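You operate a simulated robot arm through the tools that you are given. There is no shell and no other tool. Be economical: measure what you need, move in short steps, check, and stop when the job is done.

You are at the controls of a simulated robot arm. One attempt, no reset.

JOB
Check reverse: spin the wheels backward at notch one, then stop and switch off.
Fine: park lever off before the throttle, no higher notch, until the speed holds; throttle shut before the key goes off; wait until the wheels are still. Hands off the turning wheels. Leave the dial on R, the park lever off, and the lamps and plugs.

It is judged by the outcome, as a careful person would: the job done as asked, and still so three seconds after it is handed in. It fails if anything else is knocked over, pushed out of place, dropped, spilled or broken.

ROBOT AND FRAMES
A 7-joint arm with a two-finger parallel gripper, fixed in place. Base frame: the origin is at the foot of the arm, x ahead of it, y to its left, z up; the work surface is at about z = 0.82. Lengths are in m, angles in degrees, forces in N, time in s.
Its first joint turns from -166.0 to 166.0 degrees. Payload 4.4 kg.
The tool frame sits at the grasp point between the pads (the TCP): z along the fingers, y along the line on which they close. The tips reach 0.023 m beyond it. Largest opening 0.094 m; finger width 0.038, thickness 0.01; the body of the gripper, 0.054 by 0.096 m, starts 0.039 m behind the TCP.
Orientation is told as [roll, pitch, yaw] about the base's x, y, z axes, in that order, counted from this pose: with the fingers straight down and closing along the base's y, the tool's x points along the base's -x, its y along +y and its z along -z.

CONTROLS
- The arm moves only by the tool drive_tool. Its argument "targets" is a list of rows, each a list of 7 numbers: the shift along the tool's x, y, z in m, then the turn, a rotation vector about the tool's x, y, z in degrees, then the finger opening in m, from 0 to 0.094. In form: [[tx, ty, tz, ax, ay, az, jaw], ...]. A call has 1 to 8 rows; each row is the pose to reach, as a shift and turn from the pose commanded when the call began, along the tool's axes at that moment. Rows are played at 5 a second. More than 0.05 m and 8.6 degrees between two rows, or a gripper value outside its range, and nothing of the call is played. A pose out of reach is approached as far as the arm can. The call stops where the force on the tool passes 90 N (or 10 N more than at its start, if that is more) or the arm is blocked; 0.2 s more then pass. The fingers move at their own pace (about 0.072 m/s each) and stop on an object; they squeeze with about 32 N. The grip force told is the motor's: it shows also when the fingers shut on nothing. Time passes only in rows, and 0.2 s behind the last, so rows that repeat a pose let the fingers close. The reply holds the time, the measured pose of the TCP, the force on the tool along the base axes, the opening and the grip force, in the units named above and with some noise, with the torque about the TCP (base axes, N m) and any sound that the robot's microphone picked up, and new pictures: "show" is both (left out), scene, wrist or none.
- Cameras (640 x 400 px; columns grow to the right, rows downward): "scene" is fixed at [0.2284, -0.6526, 1.4382]; the picture's right is [0.95, -0.31, 0.00], its down [-0.11, -0.35, -0.93] and it looks along [0.29, 0.88, -0.37] (base axes); focal length 322 px, centre (320, 200). "wrist" rides on the gripper at [0.086, 0.016, -0.074] in the tool frame; the picture's right is [-0.18, 0.98, 0.00], its down [-0.58, -0.11, -0.81] and it looks along [-0.79, -0.15, 0.59] (tool axes); focal length 243 px, centre (320, 200). There is no depth. A picture from a camera that has moved, and an enlarged one, comes with that camera's place and axes in the base frame and with its lens. The place of the scene camera against the robot may be out by one fixed shift of up to 0.025 m in any direction.
- close_up(camera, box): a new picture of the part [left, top, right, bottom] of that camera's present view, enlarged. No time passes.
- sign_off(): hands the job in; it is judged then, once.

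Work in short steps. Places have to be worked out from the pictures, the camera data and where the tool is seen: move nearer, look again, correct. Check each grasp and each placing, and mend what went wrong. You have 120 turns and 200 pictures in all, those below and enlarged ones among them. Open the gripper and draw the arm clear of the work before you hand the job in, unless the task says otherwise; then end with one line.

The tools are called after "Call:" by a JSON object that holds its "op" and its "data". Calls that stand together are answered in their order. drive_tool: Moves the arm, as the interface text tells. Its arguments: {"type":"object","properties":{"targets":{"type":"array","items":{"type":"array","items":{"type":"number"}}},"show":{"type":"string","enum":["both","scene","wrist","none"]}},"required":["targets"]} The other tools are called the same way: close_up (camera, box) takes an enlarged picture of a part of a camera's view; sign_off () hands the job in.

At the start:

```text
t: 0.0
tool_pos: [0.5236, 0.4337, 1.2536]
tool_rot: [0.0, -0.1, 0.0]
force: [0.4, -0.3, 0.8]
wrist_torque: [-0.03, -0.05, 0.01]
opening: 0.094
gripper_force: 0.1
```

scene: 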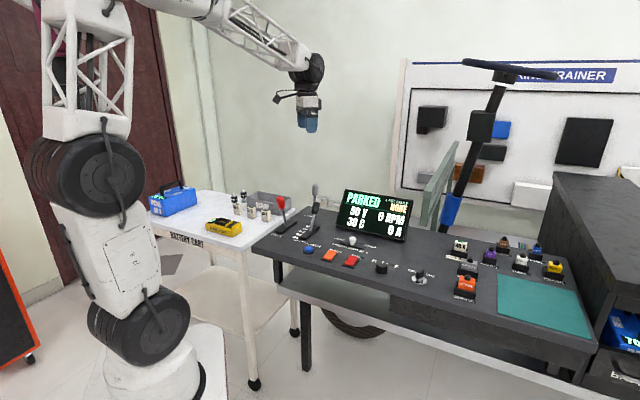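
wrist: 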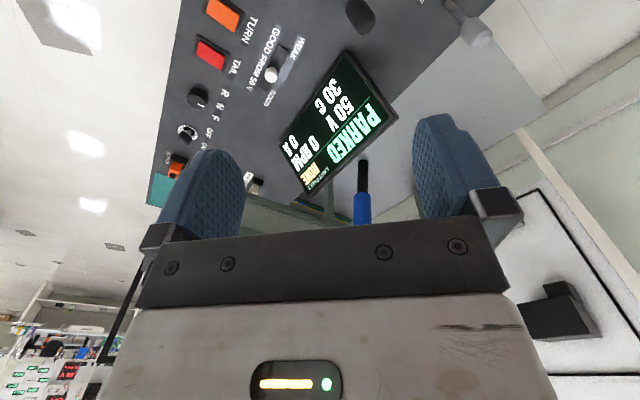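

I'll look closely at the panel first to identify the controls.

Call:
{"op": "close_up", "data": {"camera": "scene", "box": [250, 170, 450, 295]}}

Call:
{"op": "close_up", "data": {"camera": "scene", "box": [360, 220, 600, 370]}}

Call:
{"op": "close_up", "data": {"camera": "wrist", "box": [140, 0, 460, 200]}}

```text
3.20 times, centred on (350, 232) of scene
camera zoom: at [0.2284, -0.6526, 1.4382], right [0.95, -0.31, 0.0], down [-0.11, -0.35, -0.93], along [0.29, 0.88, -0.37], focal length 1030 px, centre (224, 96)
```

zoom: 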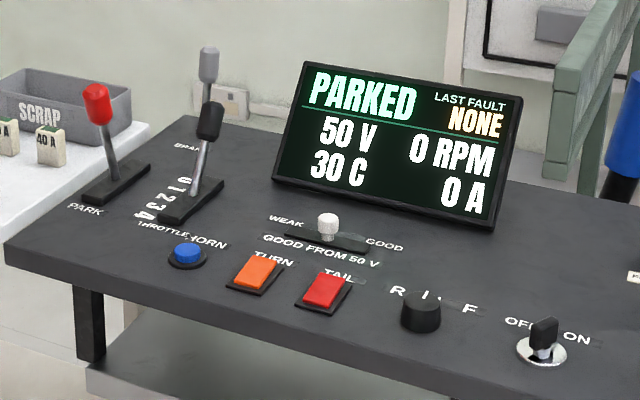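

```text
2.67 times, centred on (480, 295) of scene
camera zoom: at [0.2284, -0.6526, 1.4382], right [0.95, -0.31, 0.0], down [-0.11, -0.35, -0.93], along [0.29, 0.88, -0.37], focal length 858 px, centre (-107, -53)
```

zoom: 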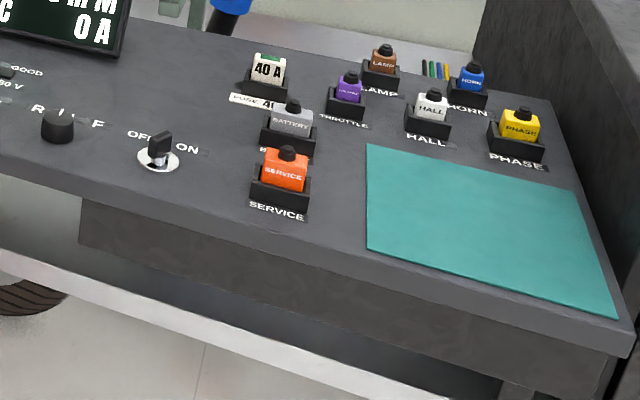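

```text
2.00 times, centred on (300, 100) of wrist
camera zoom: at [0.4378, 0.4503, 1.3286], right [0.18, 0.98, 0.0], down [0.58, -0.11, 0.81], along [0.79, -0.15, -0.59], focal length 485 px, centre (360, 400)
```

zoom: 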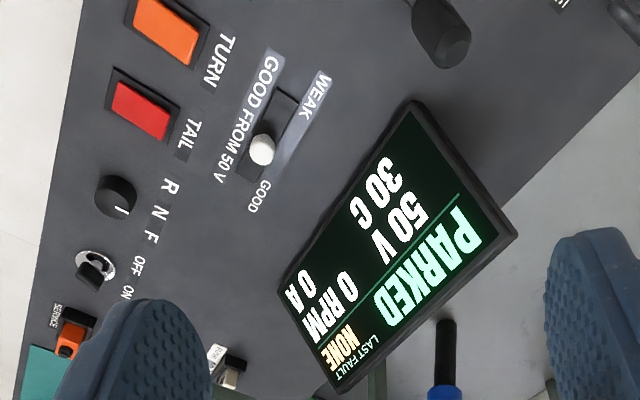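

The levers, dial and key are roughly located; the panel is turned about -45° from the base. I'll yaw the tool by +45° to line up with the panel and look down at the levers.

Call:
{"op": "drive_tool", "data": {"targets": [[0.015, 0, 0, 0, 0, -7.5, 0.094], [0.03, 0, 0, 0, 0, -15, 0.094], [0.045, 0, 0, 0, 0, -22.5, 0.094], [0.06, 0, 0, 0, 0, -30, 0.094], [0.08, 0, 0, 0, 0, -37.5, 0.094], [0.1, 0, 0, 0, 0, -45, 0.094]]}}

```text
t: 1.4
tool_pos: [0.4233, 0.4344, 1.2543]
tool_rot: [0.0, 0.0, 45.0]
force: [0.0, 0.7, -0.1]
wrist_torque: [0.02, 0.01, -0.02]
opening: 0.0942
gripper_force: 0.0
camera wrist: at [0.3513, 0.384, 1.3293], right [-0.57, 0.82, 0.0], down [0.49, 0.34, 0.81], along [0.66, 0.46, -0.59], focal length 243 px, centre (320, 200)
```

scene: 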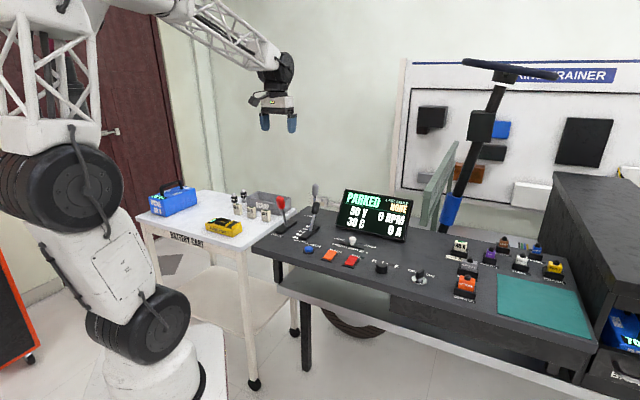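
wrist: 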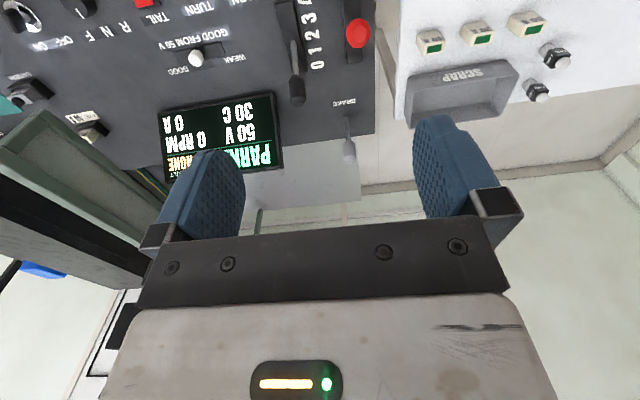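

A third lever (brake) sits at the back edge. I'll enlarge the lever region and the dial and key.

Call:
{"op": "close_up", "data": {"camera": "wrist", "box": [230, 0, 430, 125]}}

Call:
{"op": "close_up", "data": {"camera": "wrist", "box": [0, 0, 160, 100]}}

Call:
{"op": "close_up", "data": {"camera": "scene", "box": [262, 178, 342, 250]}}

Call:
{"op": "close_up", "data": {"camera": "scene", "box": [360, 245, 440, 295]}}

```text
3.20 times, centred on (330, 62) of wrist
camera zoom: at [0.3513, 0.384, 1.3293], right [-0.57, 0.82, 0.0], down [0.49, 0.34, 0.81], along [0.66, 0.46, -0.59], focal length 776 px, centre (288, 640)
```

zoom: 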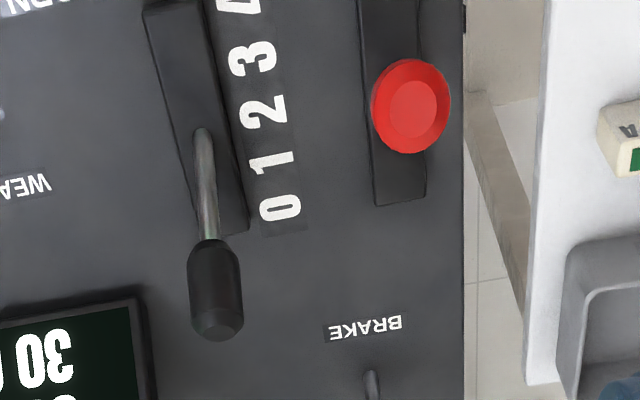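

```text
4.00 times, centred on (80, 50) of wrist
camera zoom: at [0.3513, 0.384, 1.3293], right [-0.57, 0.82, 0.0], down [0.49, 0.34, 0.81], along [0.66, 0.46, -0.59], focal length 970 px, centre (1280, 800)
```

zoom: 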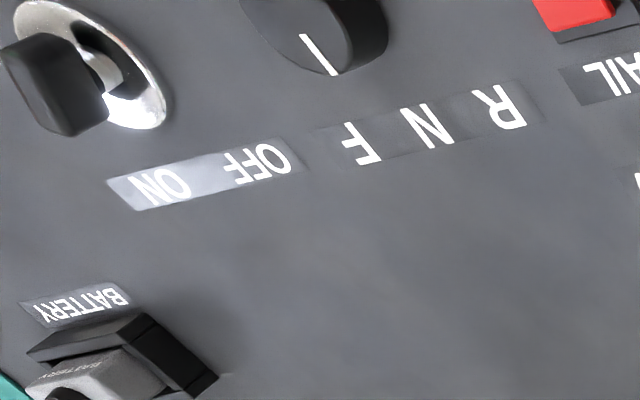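

```text
5.56 times, centred on (302, 214) of scene
camera zoom: at [0.2284, -0.6526, 1.4382], right [0.95, -0.31, 0.0], down [-0.11, -0.35, -0.93], along [0.29, 0.88, -0.37], focal length 1788 px, centre (420, 122)
```

zoom: 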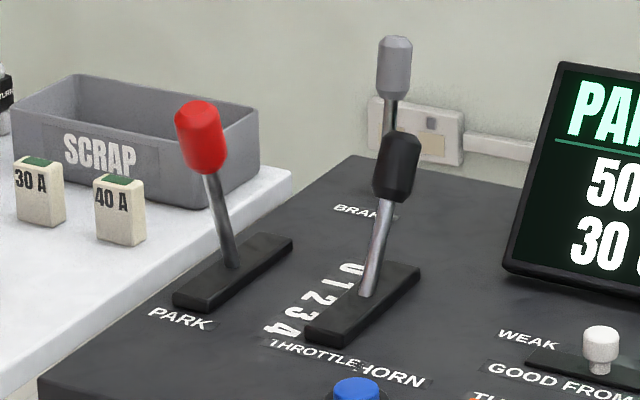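

```text
8.00 times, centred on (400, 270) of scene
camera zoom: at [0.2284, -0.6526, 1.4382], right [0.95, -0.31, 0.0], down [-0.11, -0.35, -0.93], along [0.29, 0.88, -0.37], focal length 2574 px, centre (-320, -360)
```

zoom: 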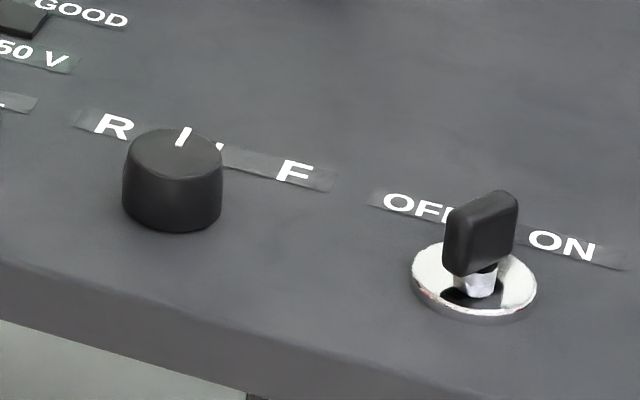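

The dial mark points at N, so it has to go to R. I can't tell the key's position yet, so I'll move over the dial and key for a clear view.

Call:
{"op": "drive_tool", "data": {"targets": [[0.02, -0.045, 0, 0, 0, 0, 0.094], [0.04, -0.09, 0, 0, 0, 0, 0.094], [0.06, -0.135, 0, 0, 0, 0, 0.094], [0.08, -0.18, 0, 0, 0, 0, 0.094], [0.1, -0.225, 0, 0, 0, 0, 0.094], [0.12, -0.265, 0, 0, 0, 0, 0.094], [0.125, -0.31, 0, 0, 0, 0, 0.094], [0.125, -0.355, 0, 0, 0, 0, 0.094]], "show": "none"}}

Call:
{"op": "drive_tool", "data": {"targets": [[0, -0.04, 0.02, 0, 0, 0, 0.094], [0, -0.08, 0.05, 0, 0, 0, 0.094], [0, -0.09, 0.09, 0, 0, 0, 0.094], [0, -0.09, 0.13, 0, 0, 0, 0.094]]}}

```text
t: 3.2
tool_pos: [0.588, 0.0944, 1.2534]
tool_rot: [-0.1, 0.0, 44.9]
force: [-0.2, 1.0, -0.1]
wrist_torque: [-0.04, -0.03, -0.04]
opening: 0.0939
gripper_force: 0.0
```

```text
t: 4.2
tool_pos: [0.6508, 0.031, 1.1246]
tool_rot: [-0.1, 0.1, 44.9]
force: [0.5, -0.7, 0.2]
wrist_torque: [0.01, -0.05, 0.01]
opening: 0.0941
gripper_force: 0.0
camera wrist: at [0.5775, -0.0195, 1.1989], right [-0.56, 0.83, 0.0], down [0.49, 0.33, 0.81], along [0.67, 0.46, -0.59], focal length 243 px, centre (320, 200)
```

scene: 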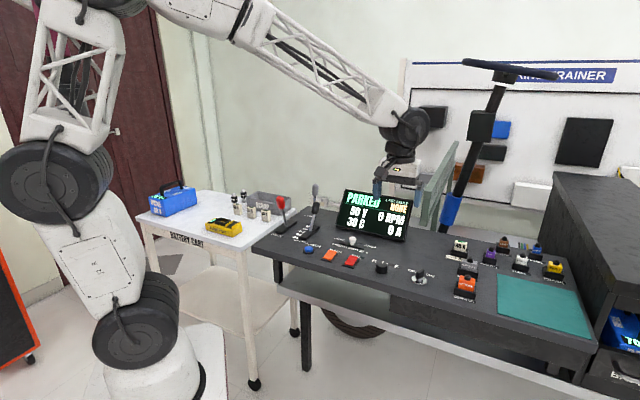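
wrist: 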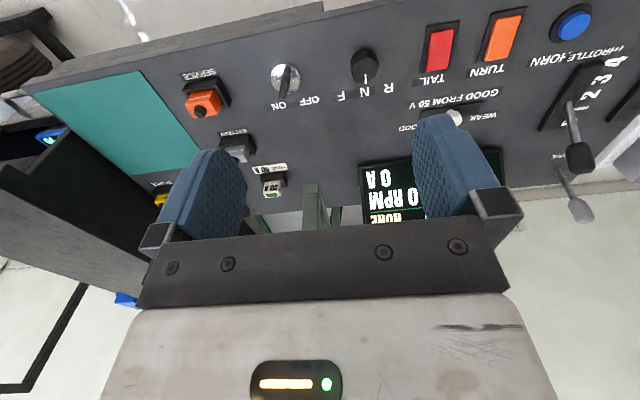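

Call:
{"op": "close_up", "data": {"camera": "wrist", "box": [240, 30, 400, 130]}}

Call:
{"op": "close_up", "data": {"camera": "wrist", "box": [160, 60, 320, 200]}}

```text
4.00 times, centred on (320, 80) of wrist
camera zoom: at [0.5775, -0.0195, 1.1989], right [-0.56, 0.83, 0.0], down [0.49, 0.33, 0.81], along [0.67, 0.46, -0.59], focal length 970 px, centre (320, 680)
```

zoom: 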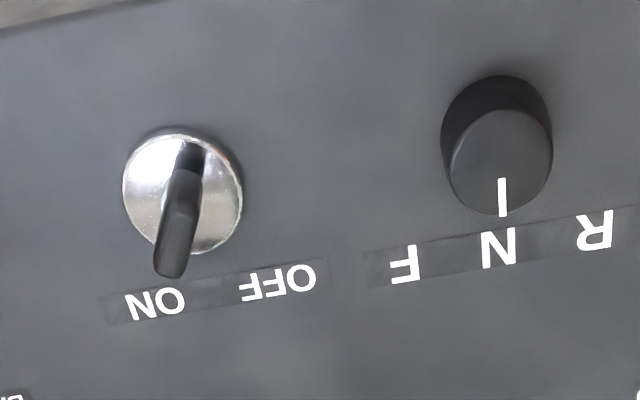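

```text
2.86 times, centred on (240, 130) of wrist
camera zoom: at [0.5775, -0.0195, 1.1989], right [-0.56, 0.83, 0.0], down [0.49, 0.33, 0.81], along [0.67, 0.46, -0.59], focal length 693 px, centre (549, 400)
```

zoom: 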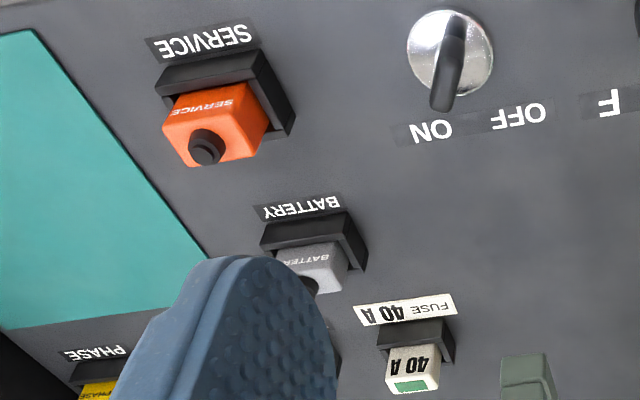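

Key looks ON, dial on N (R is about 40° counter-clockwise). Dial is near (0.680, 0.130), about 45 mm across and 30 mm tall. I'll hover over it.

Call:
{"op": "drive_tool", "data": {"targets": [[-0.03, 0.015, 0.03, 0, 0, 0, 0.094], [-0.06, 0.035, 0.06, 0, 0, 0, 0.08], [-0.09, 0.049, 0.09, 0, 0, 0, 0.08], [-0.0906, 0.0495, 0.13, 0, 0, 0, 0.08], [-0.0906, 0.0495, 0.17, 0, 0, 0, 0.08], [-0.0906, 0.0495, 0.195, 0, 0, 0, 0.08]]}}

```text
t: 5.6
tool_pos: [0.6799, 0.1312, 0.9282]
tool_rot: [0.0, 0.0, 44.9]
force: [-0.5, 0.0, -0.7]
wrist_torque: [-0.01, 0.05, -0.01]
opening: 0.0799
gripper_force: 0.1
camera wrist: at [0.6061, 0.0813, 1.003], right [-0.56, 0.83, 0.0], down [0.49, 0.33, 0.81], along [0.67, 0.46, -0.59], focal length 243 px, centre (320, 200)
```

scene: 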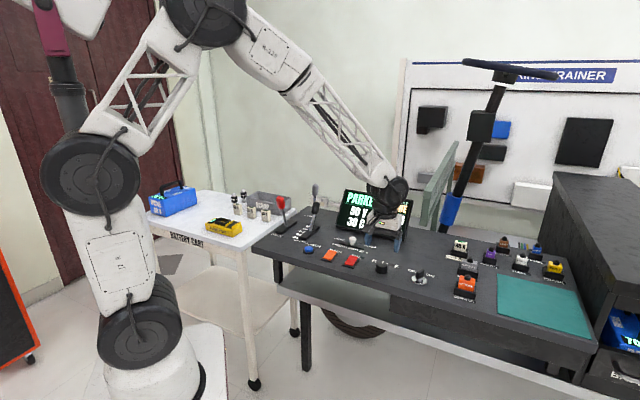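
wrist: 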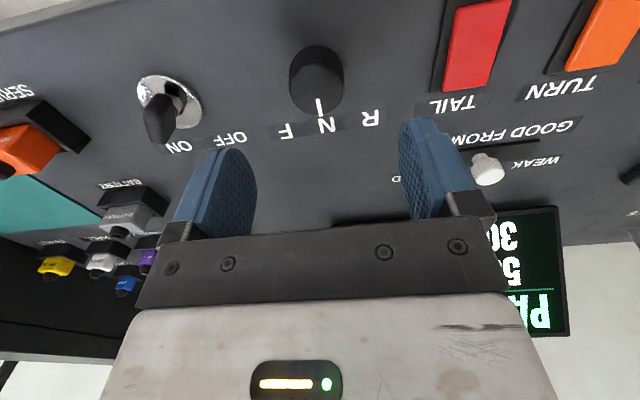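

The point under the TCP at z 0.85 projects onto the knob top, so it's aligned. I'll descend and close on the dial.

Call:
{"op": "drive_tool", "data": {"targets": [[0, 0, 0.04, 0, 0, 0, 0.08], [0, 0, 0.074, 0, 0, 0, 0.08], [0, 0, 0.074, 0, 0, 0, 0.03], [0, 0, 0.074, 0, 0, 0, 0.03], [0, 0, 0.074, 0, 0, 0, 0.03]]}}

```text
t: 6.8
tool_pos: [0.68, 0.1316, 0.8548]
tool_rot: [-0.1, 0.0, 45.0]
force: [18.4, -16.9, -11.0]
wrist_torque: [-0.24, -0.29, -0.03]
opening: 0.0411
gripper_force: 12.3
camera wrist: at [0.6076, 0.0811, 0.9299], right [-0.56, 0.83, 0.0], down [0.49, 0.33, 0.81], along [0.67, 0.45, -0.59], focal length 243 px, centre (320, 200)
```

scene: 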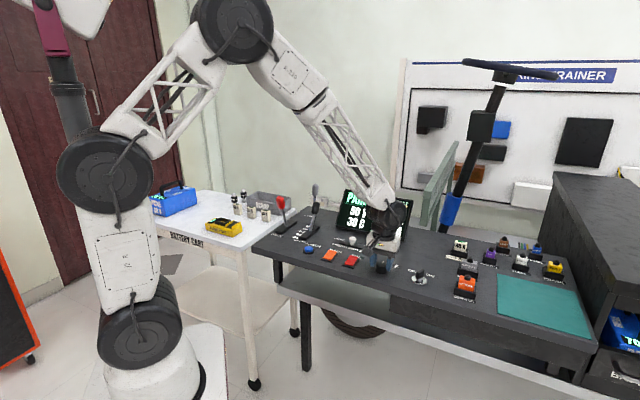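
wrist: 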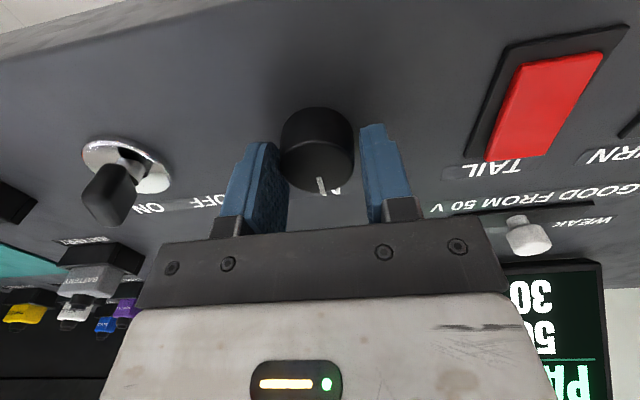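

The tool feels about 25 N toward the panel's right, so the knob sits slightly right of centre. I'll shift 3 mm that way with the grip kept.

Call:
{"op": "drive_tool", "data": {"targets": [[0, -0.003, 0, 0, 0, 0, 0.03], [0, -0.003, 0, 0, 0, 0, 0.03]], "show": "none"}}

```text
t: 7.4
tool_pos: [0.682, 0.1298, 0.8555]
tool_rot: [0.0, 0.0, 45.0]
force: [-7.3, 14.1, 2.0]
wrist_torque: [0.56, -0.15, 0.05]
opening: 0.0376
gripper_force: 44.6
```

Gripped firmly. I'll turn counter-clockwise toward R.

Call:
{"op": "drive_tool", "data": {"targets": [[0, 0.001, 0, 0, 0, -8, 0.03], [0, 0.001, 0, 0, 0, -16, 0.03], [0, 0.001, 0, 0, 0, -24, 0.03], [0, 0.001, 0, 0, 0, -32, 0.03], [0, 0.001, 0, 0, 0, -40, 0.03]]}}

```text
t: 8.6
tool_pos: [0.6827, 0.1292, 0.8552]
tool_rot: [-0.1, 0.0, 85.0]
force: [33.5, 30.7, -10.2]
wrist_torque: [0.71, -0.59, 0.01]
opening: 0.0376
gripper_force: 45.0
camera wrist: at [0.6583, 0.0444, 0.9301], right [-0.96, 0.27, 0.0], down [0.16, 0.57, 0.81], along [0.22, 0.78, -0.59], focal length 243 px, centre (320, 200)
```

scene: 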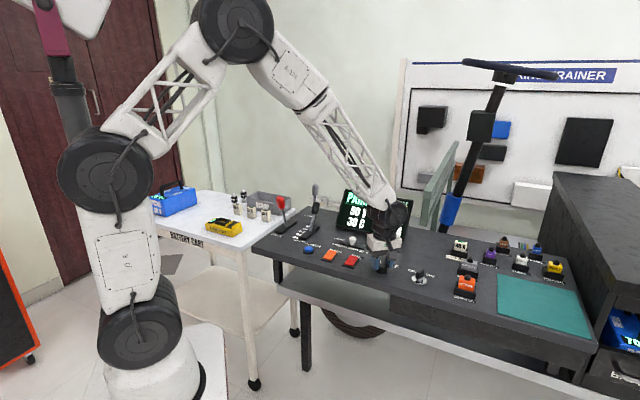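
wrist: 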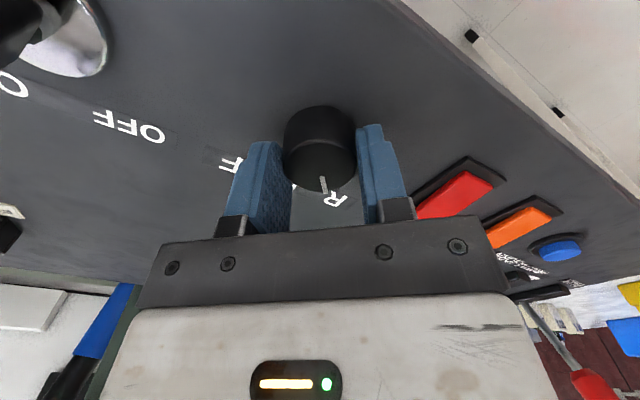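

The mark is at or near R. I'll release and rise to check.

Call:
{"op": "drive_tool", "data": {"targets": [[0, 0, 0, 0, 0, 0, 0.06], [0, 0, 0, 0, 0, 0, 0.07], [0, 0, -0.04, 0, 0, 0, 0.07], [0, 0, -0.08, 0, 0, 0, 0.07]], "show": "wrist"}}

Call:
{"op": "close_up", "data": {"camera": "wrist", "box": [240, 20, 400, 150]}}

```text
t: 9.6
tool_pos: [0.6802, 0.1286, 0.9346]
tool_rot: [0.2, -0.1, 85.0]
force: [-0.4, -0.7, -0.2]
wrist_torque: [-0.01, -0.03, 0.02]
opening: 0.0699
gripper_force: 0.1
camera wrist: at [0.6565, 0.0438, 1.0097], right [-0.96, 0.27, 0.0], down [0.16, 0.57, 0.81], along [0.22, 0.78, -0.59], focal length 243 px, centre (320, 200)
```

wrist: 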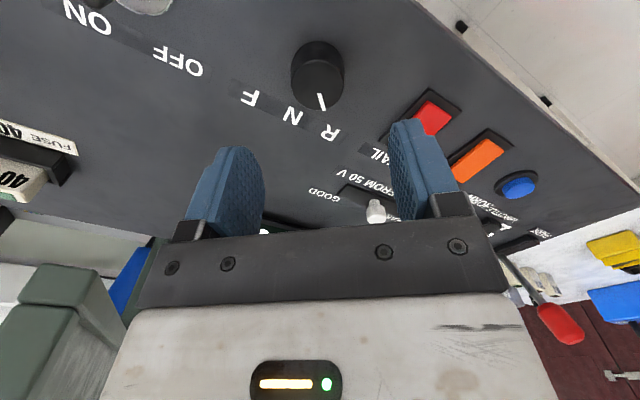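

```text
3.08 times, centred on (320, 85) of wrist
camera zoom: at [0.6565, 0.0438, 1.0097], right [-0.96, 0.27, 0.0], down [0.16, 0.57, 0.81], along [0.22, 0.78, -0.59], focal length 746 px, centre (320, 554)
```

zoom: 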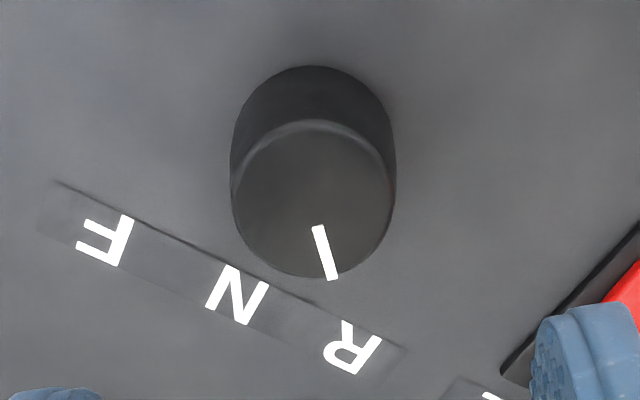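

The dial rests on R. Next I'll rise, square back up to the panel (yaw 45°) and go to the park lever, whose knob I put near (0.43, 0.49, 0.94), leaning toward the front.

Call:
{"op": "drive_tool", "data": {"targets": [[0, 0, -0.04, 0, 0, 8, 0.08], [0, 0, -0.08, 0, 0, 16, 0.08], [0, 0, -0.12, 0, 0, 24, 0.08], [0, 0, -0.16, 0, 0, 32, 0.08], [0, 0, -0.17, 0, 0, 40, 0.08]], "show": "none"}}

Call:
{"op": "drive_tool", "data": {"targets": [[0, 0.049, 0, 0, 0, 0, 0.08], [0, 0.098, 0, 0, 0, 0, 0.08], [0, 0.147, 0, 0, 0, 0, 0.08], [0, 0.196, 0, 0, 0, 0, 0.08], [0, 0.245, 0, 0, 0, 0, 0.08], [0, 0.294, 0, 0, 0, 0, 0.08], [0, 0.343, 0, 0, 0, 0, 0.08], [0, 0.39, 0, 0, 0, 0, 0.08]], "show": "none"}}

```text
t: 10.8
tool_pos: [0.6811, 0.1274, 1.1039]
tool_rot: [-0.1, 0.0, 44.8]
force: [-0.9, -0.6, -0.1]
wrist_torque: [-0.01, 0.0, 0.01]
opening: 0.0799
gripper_force: 0.1
```

```text
t: 12.6
tool_pos: [0.4046, 0.405, 1.1031]
tool_rot: [0.0, 0.0, 45.1]
force: [0.2, 0.8, 0.1]
wrist_torque: [-0.03, 0.01, 0.0]
opening: 0.0801
gripper_force: 0.0
```

Call:
{"op": "drive_tool", "data": {"targets": [[-0.02, 0.043, 0.0, 0, 0, 0, 0.08], [-0.04, 0.043, 0.02, 0, 0, 0, 0.08]]}}

```text
t: 13.2
tool_pos: [0.4042, 0.4644, 1.0844]
tool_rot: [0.1, -0.1, 45.0]
force: [-0.5, -0.1, 0.0]
wrist_torque: [0.0, 0.05, -0.02]
opening: 0.08
gripper_force: 0.1
camera wrist: at [0.3304, 0.4141, 1.1591], right [-0.56, 0.83, 0.0], down [0.49, 0.33, 0.81], along [0.67, 0.46, -0.59], focal length 243 px, centre (320, 200)
```

scene: 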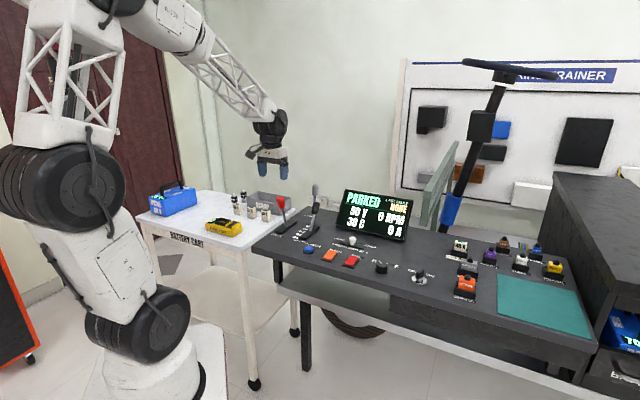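
wrist: 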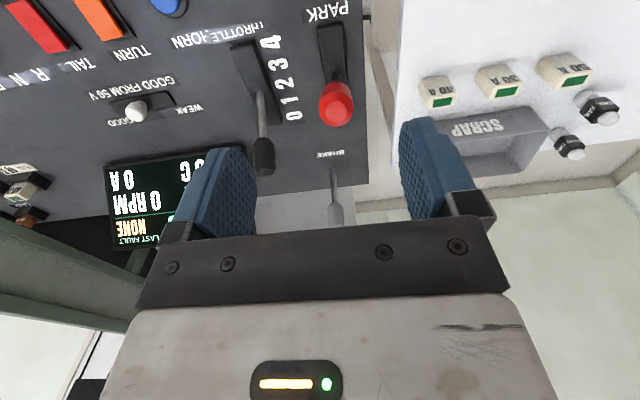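

Two wrist views put the park knob top at (0.424, 0.497, 0.965). I'll straddle it and descend.

Call:
{"op": "drive_tool", "data": {"targets": [[-0.042, 0.008, 0.03, 0, 0, 0, 0.08], [-0.042, 0.008, 0.07, 0, 0, 0, 0.08], [-0.042, 0.008, 0.11, 0, 0, 0, 0.08], [-0.042, 0.008, 0.139, 0, 0, 0, 0.08]]}}

```text
refused: row 1 steps farther than a row can; nothing moved
```

Call:
{"op": "drive_tool", "data": {"targets": [[-0.03, 0.008, 0.02, 0, 0, 0, 0.08], [-0.042, 0.008, 0.06, 0, 0, 0, 0.08], [-0.042, 0.008, 0.1, 0, 0, 0, 0.08], [-0.042, 0.008, 0.139, 0, 0, 0, 0.08]]}}

```text
t: 14.2
tool_pos: [0.4269, 0.4989, 0.9459]
tool_rot: [0.1, 0.0, 45.0]
force: [0.0, -0.1, -0.1]
wrist_torque: [-0.03, 0.02, -0.02]
opening: 0.08
gripper_force: 0.1
camera wrist: at [0.3544, 0.4492, 1.0203], right [-0.56, 0.83, 0.0], down [0.49, 0.33, 0.81], along [0.67, 0.46, -0.59], focal length 243 px, centre (320, 200)
```

scene: 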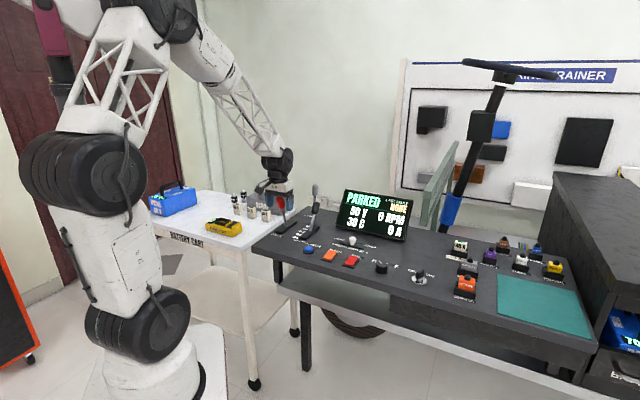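
wrist: 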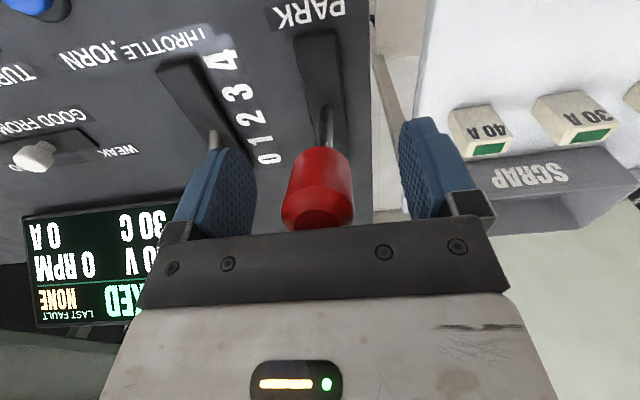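

The knob is centred between the pads. I'll close on it.

Call:
{"op": "drive_tool", "data": {"targets": [[0, 0, 0, 0, 0, 0, 0.02], [0, 0, 0, 0, 0, 0, 0.02], [0, 0, 0, 0, 0, 0, 0.02]], "show": "none"}}

```text
t: 15.0
tool_pos: [0.4275, 0.4978, 0.9457]
tool_rot: [0.0, 0.0, 45.0]
force: [25.1, -21.0, -2.8]
wrist_torque: [0.21, -0.22, -0.18]
opening: 0.0303
gripper_force: 44.9
```

Gripped at 30 mm. I'll push it away along the arc, with a small sideways relief.

Call:
{"op": "drive_tool", "data": {"targets": [[-0.012, -0.002, -0.003, 0, 0, 0, 0.02], [-0.026, -0.002, -0.006, 0, 0, 0, 0.02], [-0.042, -0.002, -0.007, 0, 0, 0, 0.02], [-0.056, -0.002, -0.006, 0, 0, 0, 0.02], [-0.07, -0.002, -0.004, 0, 0, 0, 0.02]]}}

```text
t: 16.2
tool_pos: [0.4791, 0.5478, 0.9498]
tool_rot: [-0.1, 0.1, 45.0]
force: [-22.5, 17.5, -2.1]
wrist_torque: [-0.33, 0.24, 0.02]
opening: 0.0321
gripper_force: 13.2
camera wrist: at [0.4055, 0.4974, 1.0246], right [-0.56, 0.83, 0.0], down [0.49, 0.33, 0.81], along [0.67, 0.46, -0.59], focal length 243 px, centre (320, 200)
```

scene: 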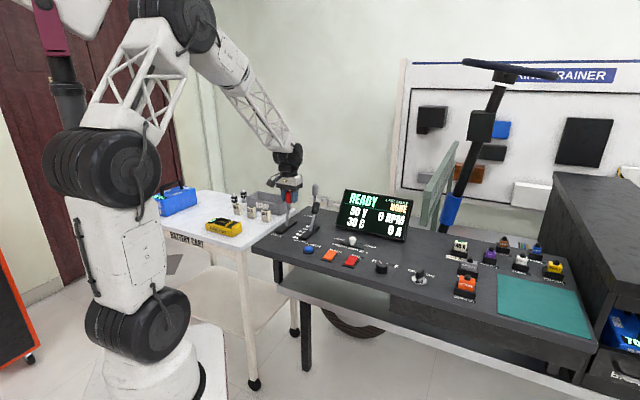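
wrist: 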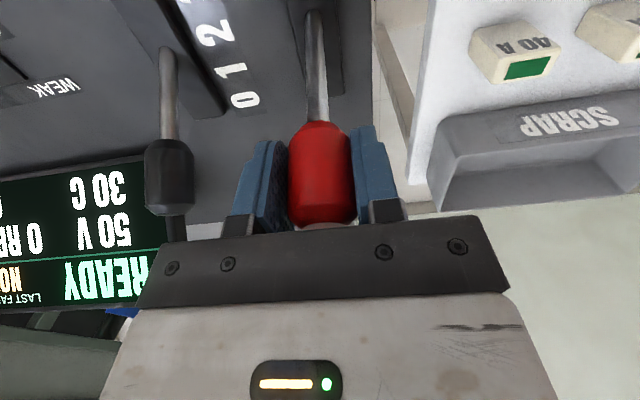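

The display reads READY. I'll push a little further to confirm the end stop.

Call:
{"op": "drive_tool", "data": {"targets": [[-0.006, 0.001, 0.002, 0, 0, 0, 0.02], [-0.012, 0.001, 0.004, 0, 0, 0, 0.02], [-0.018, 0.001, 0.006, 0, 0, 0, 0.02]], "show": "wrist"}}

```text
t: 17.0
tool_pos: [0.4907, 0.5611, 0.9438]
tool_rot: [0.0, 0.0, 45.0]
force: [-22.9, 9.2, 2.5]
wrist_torque: [-0.02, 0.01, -0.13]
opening: 0.0305
gripper_force: 11.4
camera wrist: at [0.4172, 0.5104, 1.0186], right [-0.56, 0.83, 0.0], down [0.49, 0.33, 0.81], along [0.67, 0.46, -0.59], focal length 243 px, centre (320, 200)
```

wrist: 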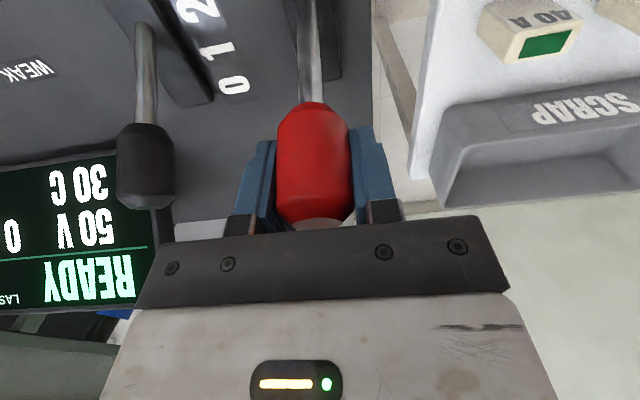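

The knob slid in the pads, so park-off is at its stop. I'll release, rise, and go over to the throttle, whose knob I triangulate at about (0.570, 0.483, 0.91).

Call:
{"op": "drive_tool", "data": {"targets": [[0, 0, 0, 0, 0, 0, 0.06], [0, 0, 0, 0, 0, 0, 0.06], [0, 0, -0.045, 0, 0, 0, 0.06], [0, 0, -0.09, 0, 0, 0, 0.06], [0, -0.04, -0.12, 0, 0, 0, 0.06], [0.02, -0.08, -0.12, 0, 0, 0, 0.06], [0.03, -0.111, -0.12, 0, 0, 0, 0.06]]}}

```text
t: 18.6
tool_pos: [0.5476, 0.4613, 1.0643]
tool_rot: [0.0, 0.0, 45.0]
force: [0.9, -0.3, -0.4]
wrist_torque: [0.03, 0.01, -0.01]
opening: 0.0601
gripper_force: 0.0
camera wrist: at [0.4742, 0.4108, 1.139], right [-0.56, 0.83, 0.0], down [0.49, 0.33, 0.81], along [0.67, 0.46, -0.59], focal length 243 px, centre (320, 200)
```

scene: 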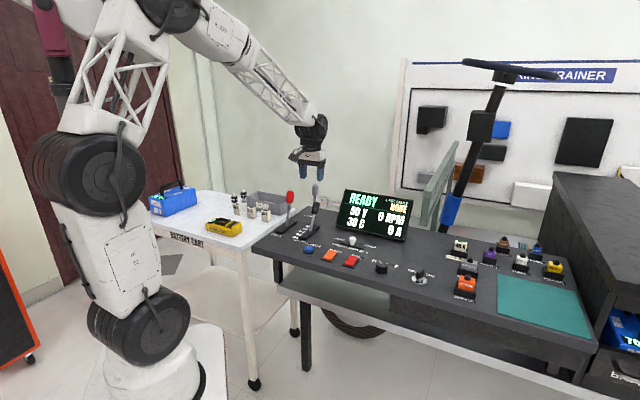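
wrist: 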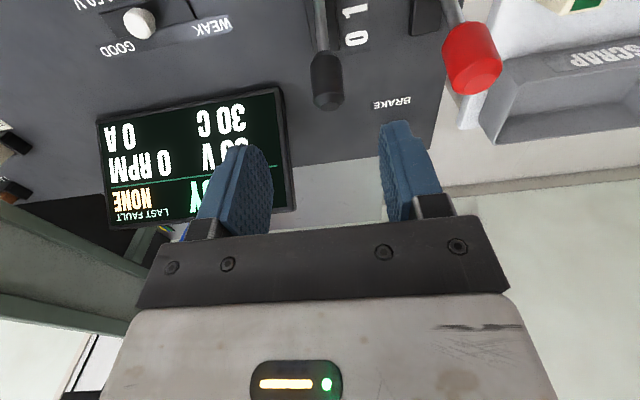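

The new view confirms the throttle knob at (0.569, 0.485). I'll descend around it.

Call:
{"op": "drive_tool", "data": {"targets": [[-0.03, 0.001, 0.035, 0, 0, 0, 0.065], [-0.03, 0.001, 0.08, 0, 0, 0, 0.065], [-0.03, 0.001, 0.12, 0, 0, 0, 0.065], [-0.03, 0.001, 0.15, 0, 0, 0, 0.065]]}}

```text
t: 19.6
tool_pos: [0.5688, 0.4846, 0.9134]
tool_rot: [0.0, -0.1, 45.0]
force: [0.4, -1.2, 0.5]
wrist_torque: [-0.01, 0.01, 0.03]
opening: 0.0647
gripper_force: 0.0
camera wrist: at [0.4956, 0.4334, 0.9885], right [-0.56, 0.83, 0.0], down [0.49, 0.33, 0.81], along [0.67, 0.46, -0.59], focal length 243 px, centre (320, 200)
```

scene: 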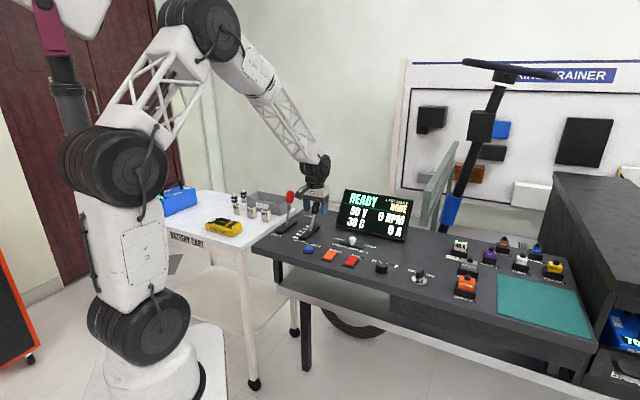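
wrist: 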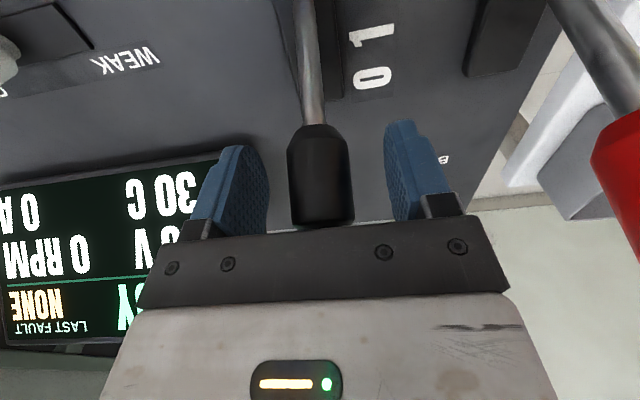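

The knob is centred between the pads. I'll close on it.

Call:
{"op": "drive_tool", "data": {"targets": [[0, -0.0015, 0, 0, 0, 0, 0.02], [0, -0.0015, 0, 0, 0, 0, 0.015], [0, -0.0015, 0, 0, 0, 0, 0.015]], "show": "scene"}}

```text
t: 20.4
tool_pos: [0.5675, 0.4836, 0.9136]
tool_rot: [0.0, 0.0, 44.9]
force: [-29.2, 35.1, -4.3]
wrist_torque: [0.39, -0.33, 0.15]
opening: 0.0282
gripper_force: 45.2
```

scene: 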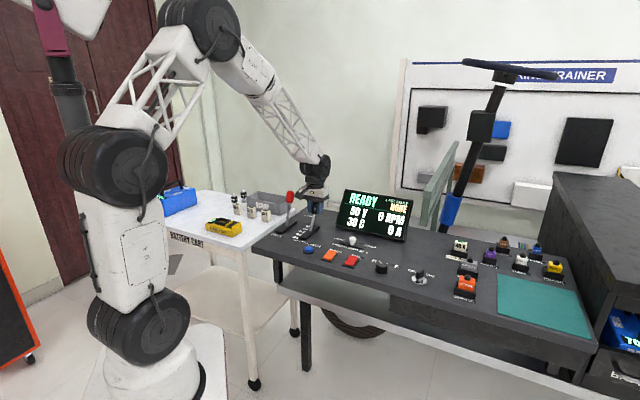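

Gripped. I'll pull gently toward the front (8 mm) and read the display.

Call:
{"op": "drive_tool", "data": {"targets": [[0.004, 0.002, -0.001, 0, 0, 0, 0.015], [0.008, 0.002, -0.002, 0, 0, 0, 0.015]], "show": "scene"}}

Call:
{"op": "close_up", "data": {"camera": "scene", "box": [280, 170, 420, 250]}}

```text
t: 21.0
tool_pos: [0.5634, 0.4778, 0.9179]
tool_rot: [-0.1, -0.1, 44.9]
force: [2.5, 19.6, 2.9]
wrist_torque: [0.94, -0.89, 0.0]
opening: 0.0286
gripper_force: 45.1
```

scene: 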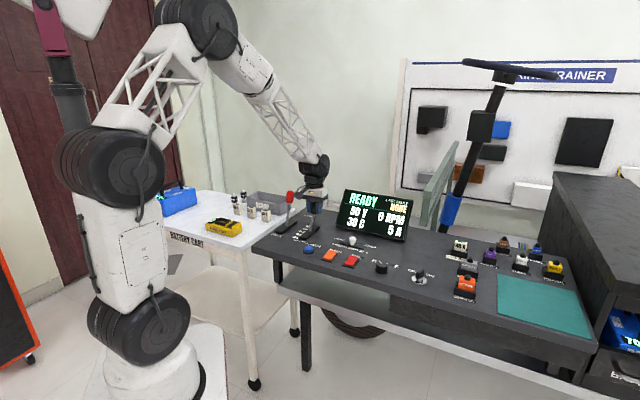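

```text
4.57 times, centred on (350, 210) of scene
camera zoom: at [0.2284, -0.6526, 1.4382], right [0.95, -0.31, 0.0], down [-0.11, -0.35, -0.93], along [0.29, 0.88, -0.37], focal length 1471 px, centre (183, 154)
```

zoom: 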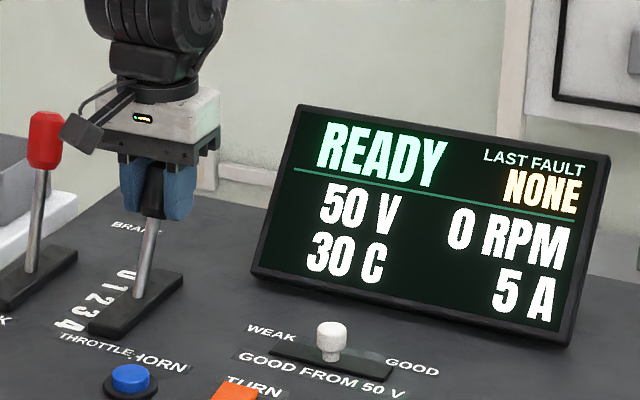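

Current is now 5 A, so notch one may already be engaged. I'll hold still and watch.

Call:
{"op": "drive_tool", "data": {"targets": [[0, 0, 0, 0, 0, 0, 0.015], [0, 0, 0, 0, 0, 0, 0.015], [0, 0, 0, 0, 0, 0, 0.015], [0, 0, 0, 0, 0, 0, 0.015]], "show": "none"}}

Call:
{"op": "close_up", "data": {"camera": "scene", "box": [280, 170, 420, 250]}}

```text
t: 22.0
tool_pos: [0.5627, 0.4783, 0.9169]
tool_rot: [0.0, -0.1, 45.1]
force: [20.5, 5.5, 21.8]
wrist_torque: [0.52, -0.54, -0.03]
opening: 0.0281
gripper_force: 44.5
```

```text
4.57 times, centred on (350, 210) of scene
camera zoom: at [0.2284, -0.6526, 1.4382], right [0.95, -0.31, 0.0], down [-0.11, -0.35, -0.93], along [0.29, 0.88, -0.37], focal length 1471 px, centre (183, 154)
```

zoom: 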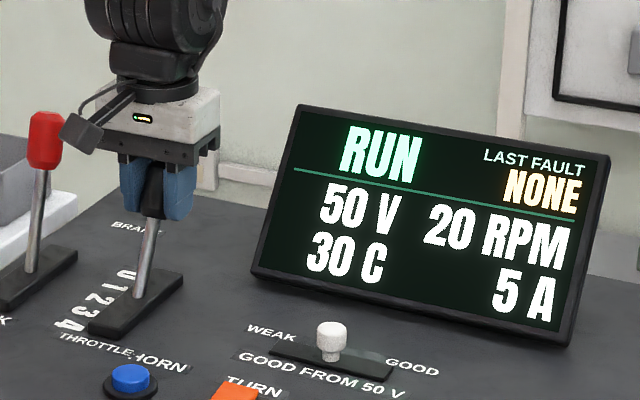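

RUN at 20 RPM. I'll hold the lever here until the speed settles.

Call:
{"op": "drive_tool", "data": {"targets": [[0, 0, 0, 0, 0, 0, 0.015], [0, 0, 0, 0, 0, 0, 0.015], [0, 0, 0, 0, 0, 0, 0.015], [0, 0, 0, 0, 0, 0, 0.015], [0, 0, 0, 0, 0, 0, 0.015], [0, 0, 0, 0, 0, 0, 0.015], [0, 0, 0, 0, 0, 0, 0.015], [0, 0, 0, 0, 0, 0, 0.015]], "show": "none"}}

Call:
{"op": "close_up", "data": {"camera": "scene", "box": [280, 170, 420, 250]}}

Call:
{"op": "close_up", "data": {"camera": "wrist", "box": [200, 0, 440, 240]}}

```text
t: 23.8
tool_pos: [0.5623, 0.4776, 0.9173]
tool_rot: [-0.1, 0.0, 45.0]
force: [34.4, -11.7, 33.7]
wrist_torque: [-0.08, -0.18, -0.04]
opening: 0.0283
gripper_force: 45.2
```

```text
4.57 times, centred on (350, 210) of scene
camera zoom: at [0.2284, -0.6526, 1.4382], right [0.95, -0.31, 0.0], down [-0.11, -0.35, -0.93], along [0.29, 0.88, -0.37], focal length 1471 px, centre (183, 154)
```

zoom: 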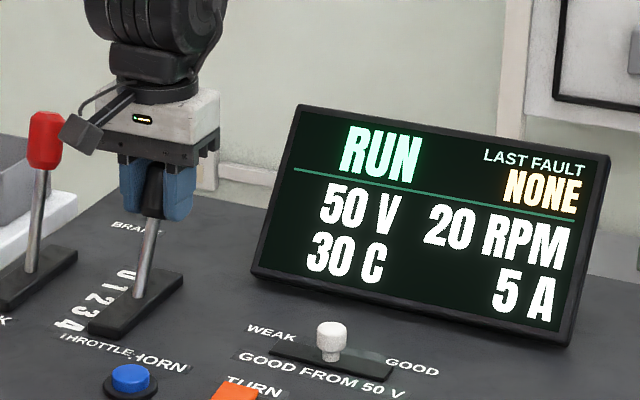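

```text
1.67 times, centred on (320, 120) of wrist
camera zoom: at [0.4897, 0.4275, 0.9914], right [-0.56, 0.83, 0.0], down [0.49, 0.33, 0.81], along [0.67, 0.46, -0.59], focal length 404 px, centre (320, 333)
```

zoom: 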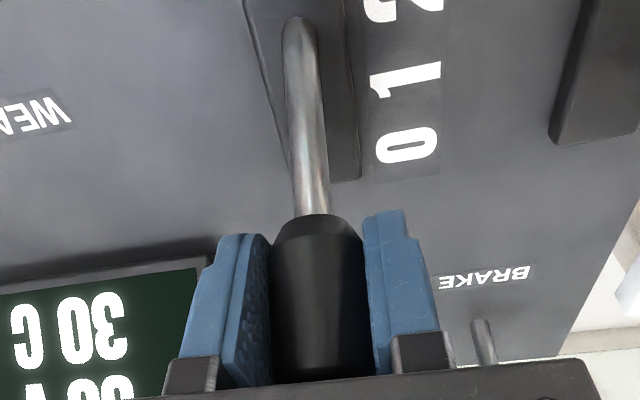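

Speed holds at 20 RPM. To make sure the lever is fully in notch one rather than at its edge, I'll nudge 4 mm further and see whether the reading changes.

Call:
{"op": "drive_tool", "data": {"targets": [[0.002, 0, -0.001, 0, 0, 0, 0.015], [0.004, 0, -0.002, 0, 0, 0, 0.015], [0.004, 0, -0.002, 0, 0, 0, 0.015], [0.004, 0, -0.002, 0, 0, 0, 0.015], [0.004, 0, -0.002, 0, 0, 0, 0.015]], "show": "none"}}

Call:
{"op": "close_up", "data": {"camera": "scene", "box": [280, 170, 420, 250]}}

```text
t: 25.0
tool_pos: [0.5591, 0.4745, 0.9173]
tool_rot: [0.0, 0.1, 45.0]
force: [30.4, -14.4, -7.1]
wrist_torque: [0.89, -0.84, -0.08]
opening: 0.0285
gripper_force: 44.9
```

```text
4.57 times, centred on (350, 210) of scene
camera zoom: at [0.2284, -0.6526, 1.4382], right [0.95, -0.31, 0.0], down [-0.11, -0.35, -0.93], along [0.29, 0.88, -0.37], focal length 1471 px, centre (183, 154)
```

zoom: 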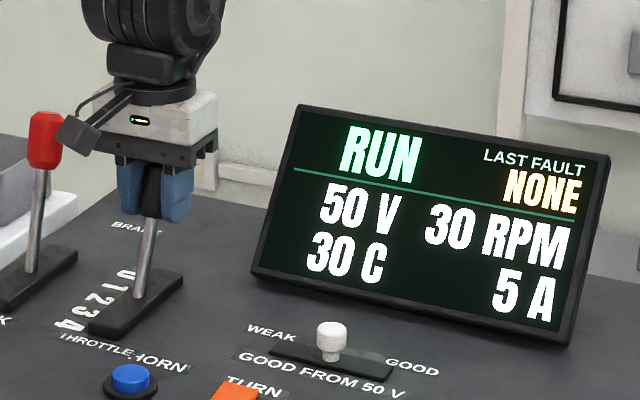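

30 RPM: the speed follows the lever, so this isn't yet notch one. From geometry the knob lines up with the labels, about 22-24 mm per notch. I've moved about 12 mm, so I'll continue 4 mm at a time.

Call:
{"op": "drive_tool", "data": {"targets": [[0.002, 0, -0.001, 0, 0, 0, 0.015], [0.004, 0, -0.002, 0, 0, 0, 0.015], [0.004, 0, -0.002, 0, 0, 0, 0.015], [0.004, 0, -0.002, 0, 0, 0, 0.015]], "show": "none"}}

Call:
{"op": "close_up", "data": {"camera": "scene", "box": [280, 170, 420, 250]}}

```text
t: 26.0
tool_pos: [0.5567, 0.4718, 0.9173]
tool_rot: [0.0, 0.2, 45.0]
force: [20.6, -13.8, -19.4]
wrist_torque: [0.76, -0.63, -0.16]
opening: 0.0282
gripper_force: 45.4
```

```text
4.57 times, centred on (350, 210) of scene
camera zoom: at [0.2284, -0.6526, 1.4382], right [0.95, -0.31, 0.0], down [-0.11, -0.35, -0.93], along [0.29, 0.88, -0.37], focal length 1471 px, centre (183, 154)
```

zoom: 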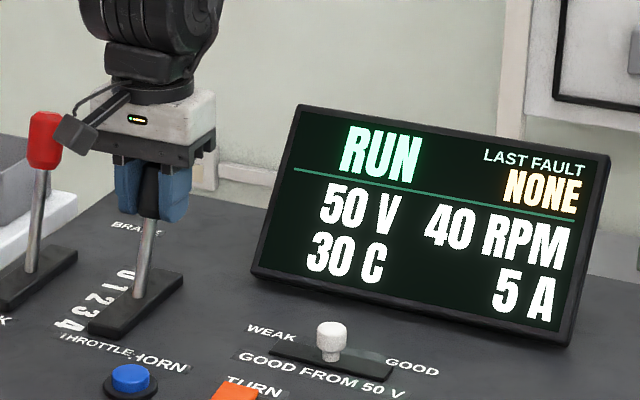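

40 RPM at about 16 mm. Four more millimetres.

Call:
{"op": "drive_tool", "data": {"targets": [[0.002, 0, 0, 0, 0, 0, 0.015], [0.004, 0, 0, 0, 0, 0, 0.015], [0.004, 0, 0, 0, 0, 0, 0.015], [0.004, 0, 0, 0, 0, 0, 0.015], [0.004, 0, 0, 0, 0, 0, 0.015]], "show": "none"}}

Call:
{"op": "close_up", "data": {"camera": "scene", "box": [280, 170, 420, 250]}}

Call:
{"op": "close_up", "data": {"camera": "wrist", "box": [200, 0, 440, 240]}}

```text
t: 27.2
tool_pos: [0.5542, 0.4697, 0.9205]
tool_rot: [0.0, -0.1, 45.0]
force: [23.2, -4.2, 3.3]
wrist_torque: [0.85, -0.8, -0.1]
opening: 0.0282
gripper_force: 44.4
```

```text
4.57 times, centred on (350, 210) of scene
camera zoom: at [0.2284, -0.6526, 1.4382], right [0.95, -0.31, 0.0], down [-0.11, -0.35, -0.93], along [0.29, 0.88, -0.37], focal length 1471 px, centre (183, 154)
```

zoom: 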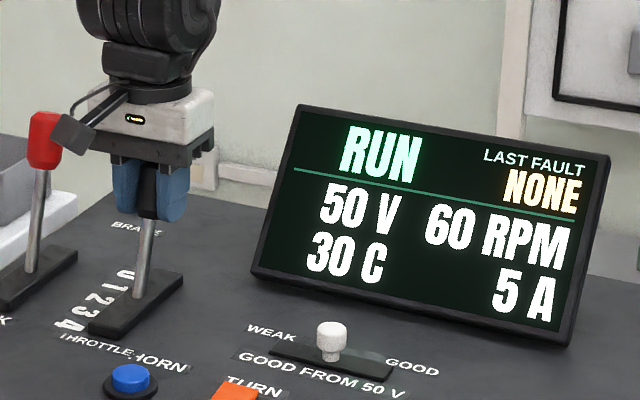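

```text
1.67 times, centred on (320, 120) of wrist
camera zoom: at [0.4811, 0.4188, 0.9954], right [-0.56, 0.83, 0.0], down [0.49, 0.33, 0.81], along [0.67, 0.46, -0.59], focal length 404 px, centre (320, 333)
```

zoom: 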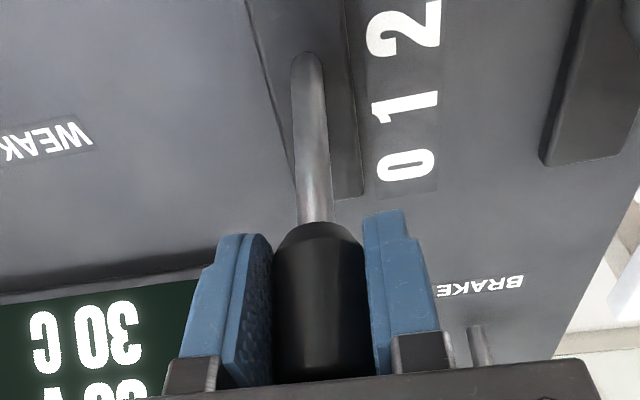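

60 RPM with the lever nearly opposite the 1. I'll hold to see if it settles.

Call:
{"op": "drive_tool", "data": {"targets": [[0, 0, 0, 0, 0, 0, 0.015], [0, 0, 0, 0, 0, 0, 0.015], [0, 0, 0, 0, 0, 0, 0.015], [0, 0, 0, 0, 0, 0, 0.015], [0, 0, 0, 0, 0, 0, 0.015], [0, 0, 0, 0, 0, 0, 0.015]], "show": "none"}}

Call:
{"op": "close_up", "data": {"camera": "scene", "box": [280, 170, 420, 250]}}

```text
t: 28.6
tool_pos: [0.5537, 0.4694, 0.9202]
tool_rot: [-0.1, -0.1, 44.9]
force: [23.4, 0.9, 21.0]
wrist_torque: [0.62, -0.63, -0.03]
opening: 0.0284
gripper_force: 44.6
```

```text
4.57 times, centred on (350, 210) of scene
camera zoom: at [0.2284, -0.6526, 1.4382], right [0.95, -0.31, 0.0], down [-0.11, -0.35, -0.93], along [0.29, 0.88, -0.37], focal length 1471 px, centre (183, 154)
```

zoom: 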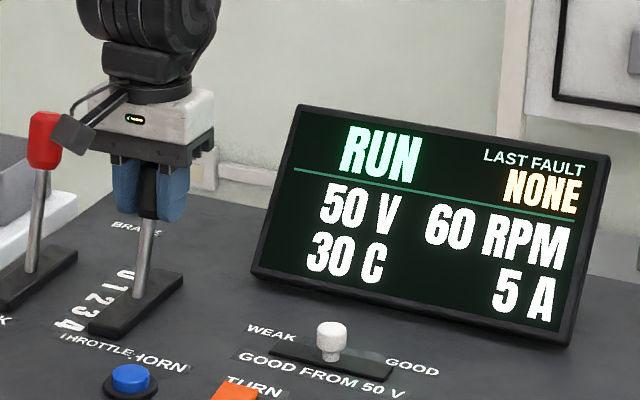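

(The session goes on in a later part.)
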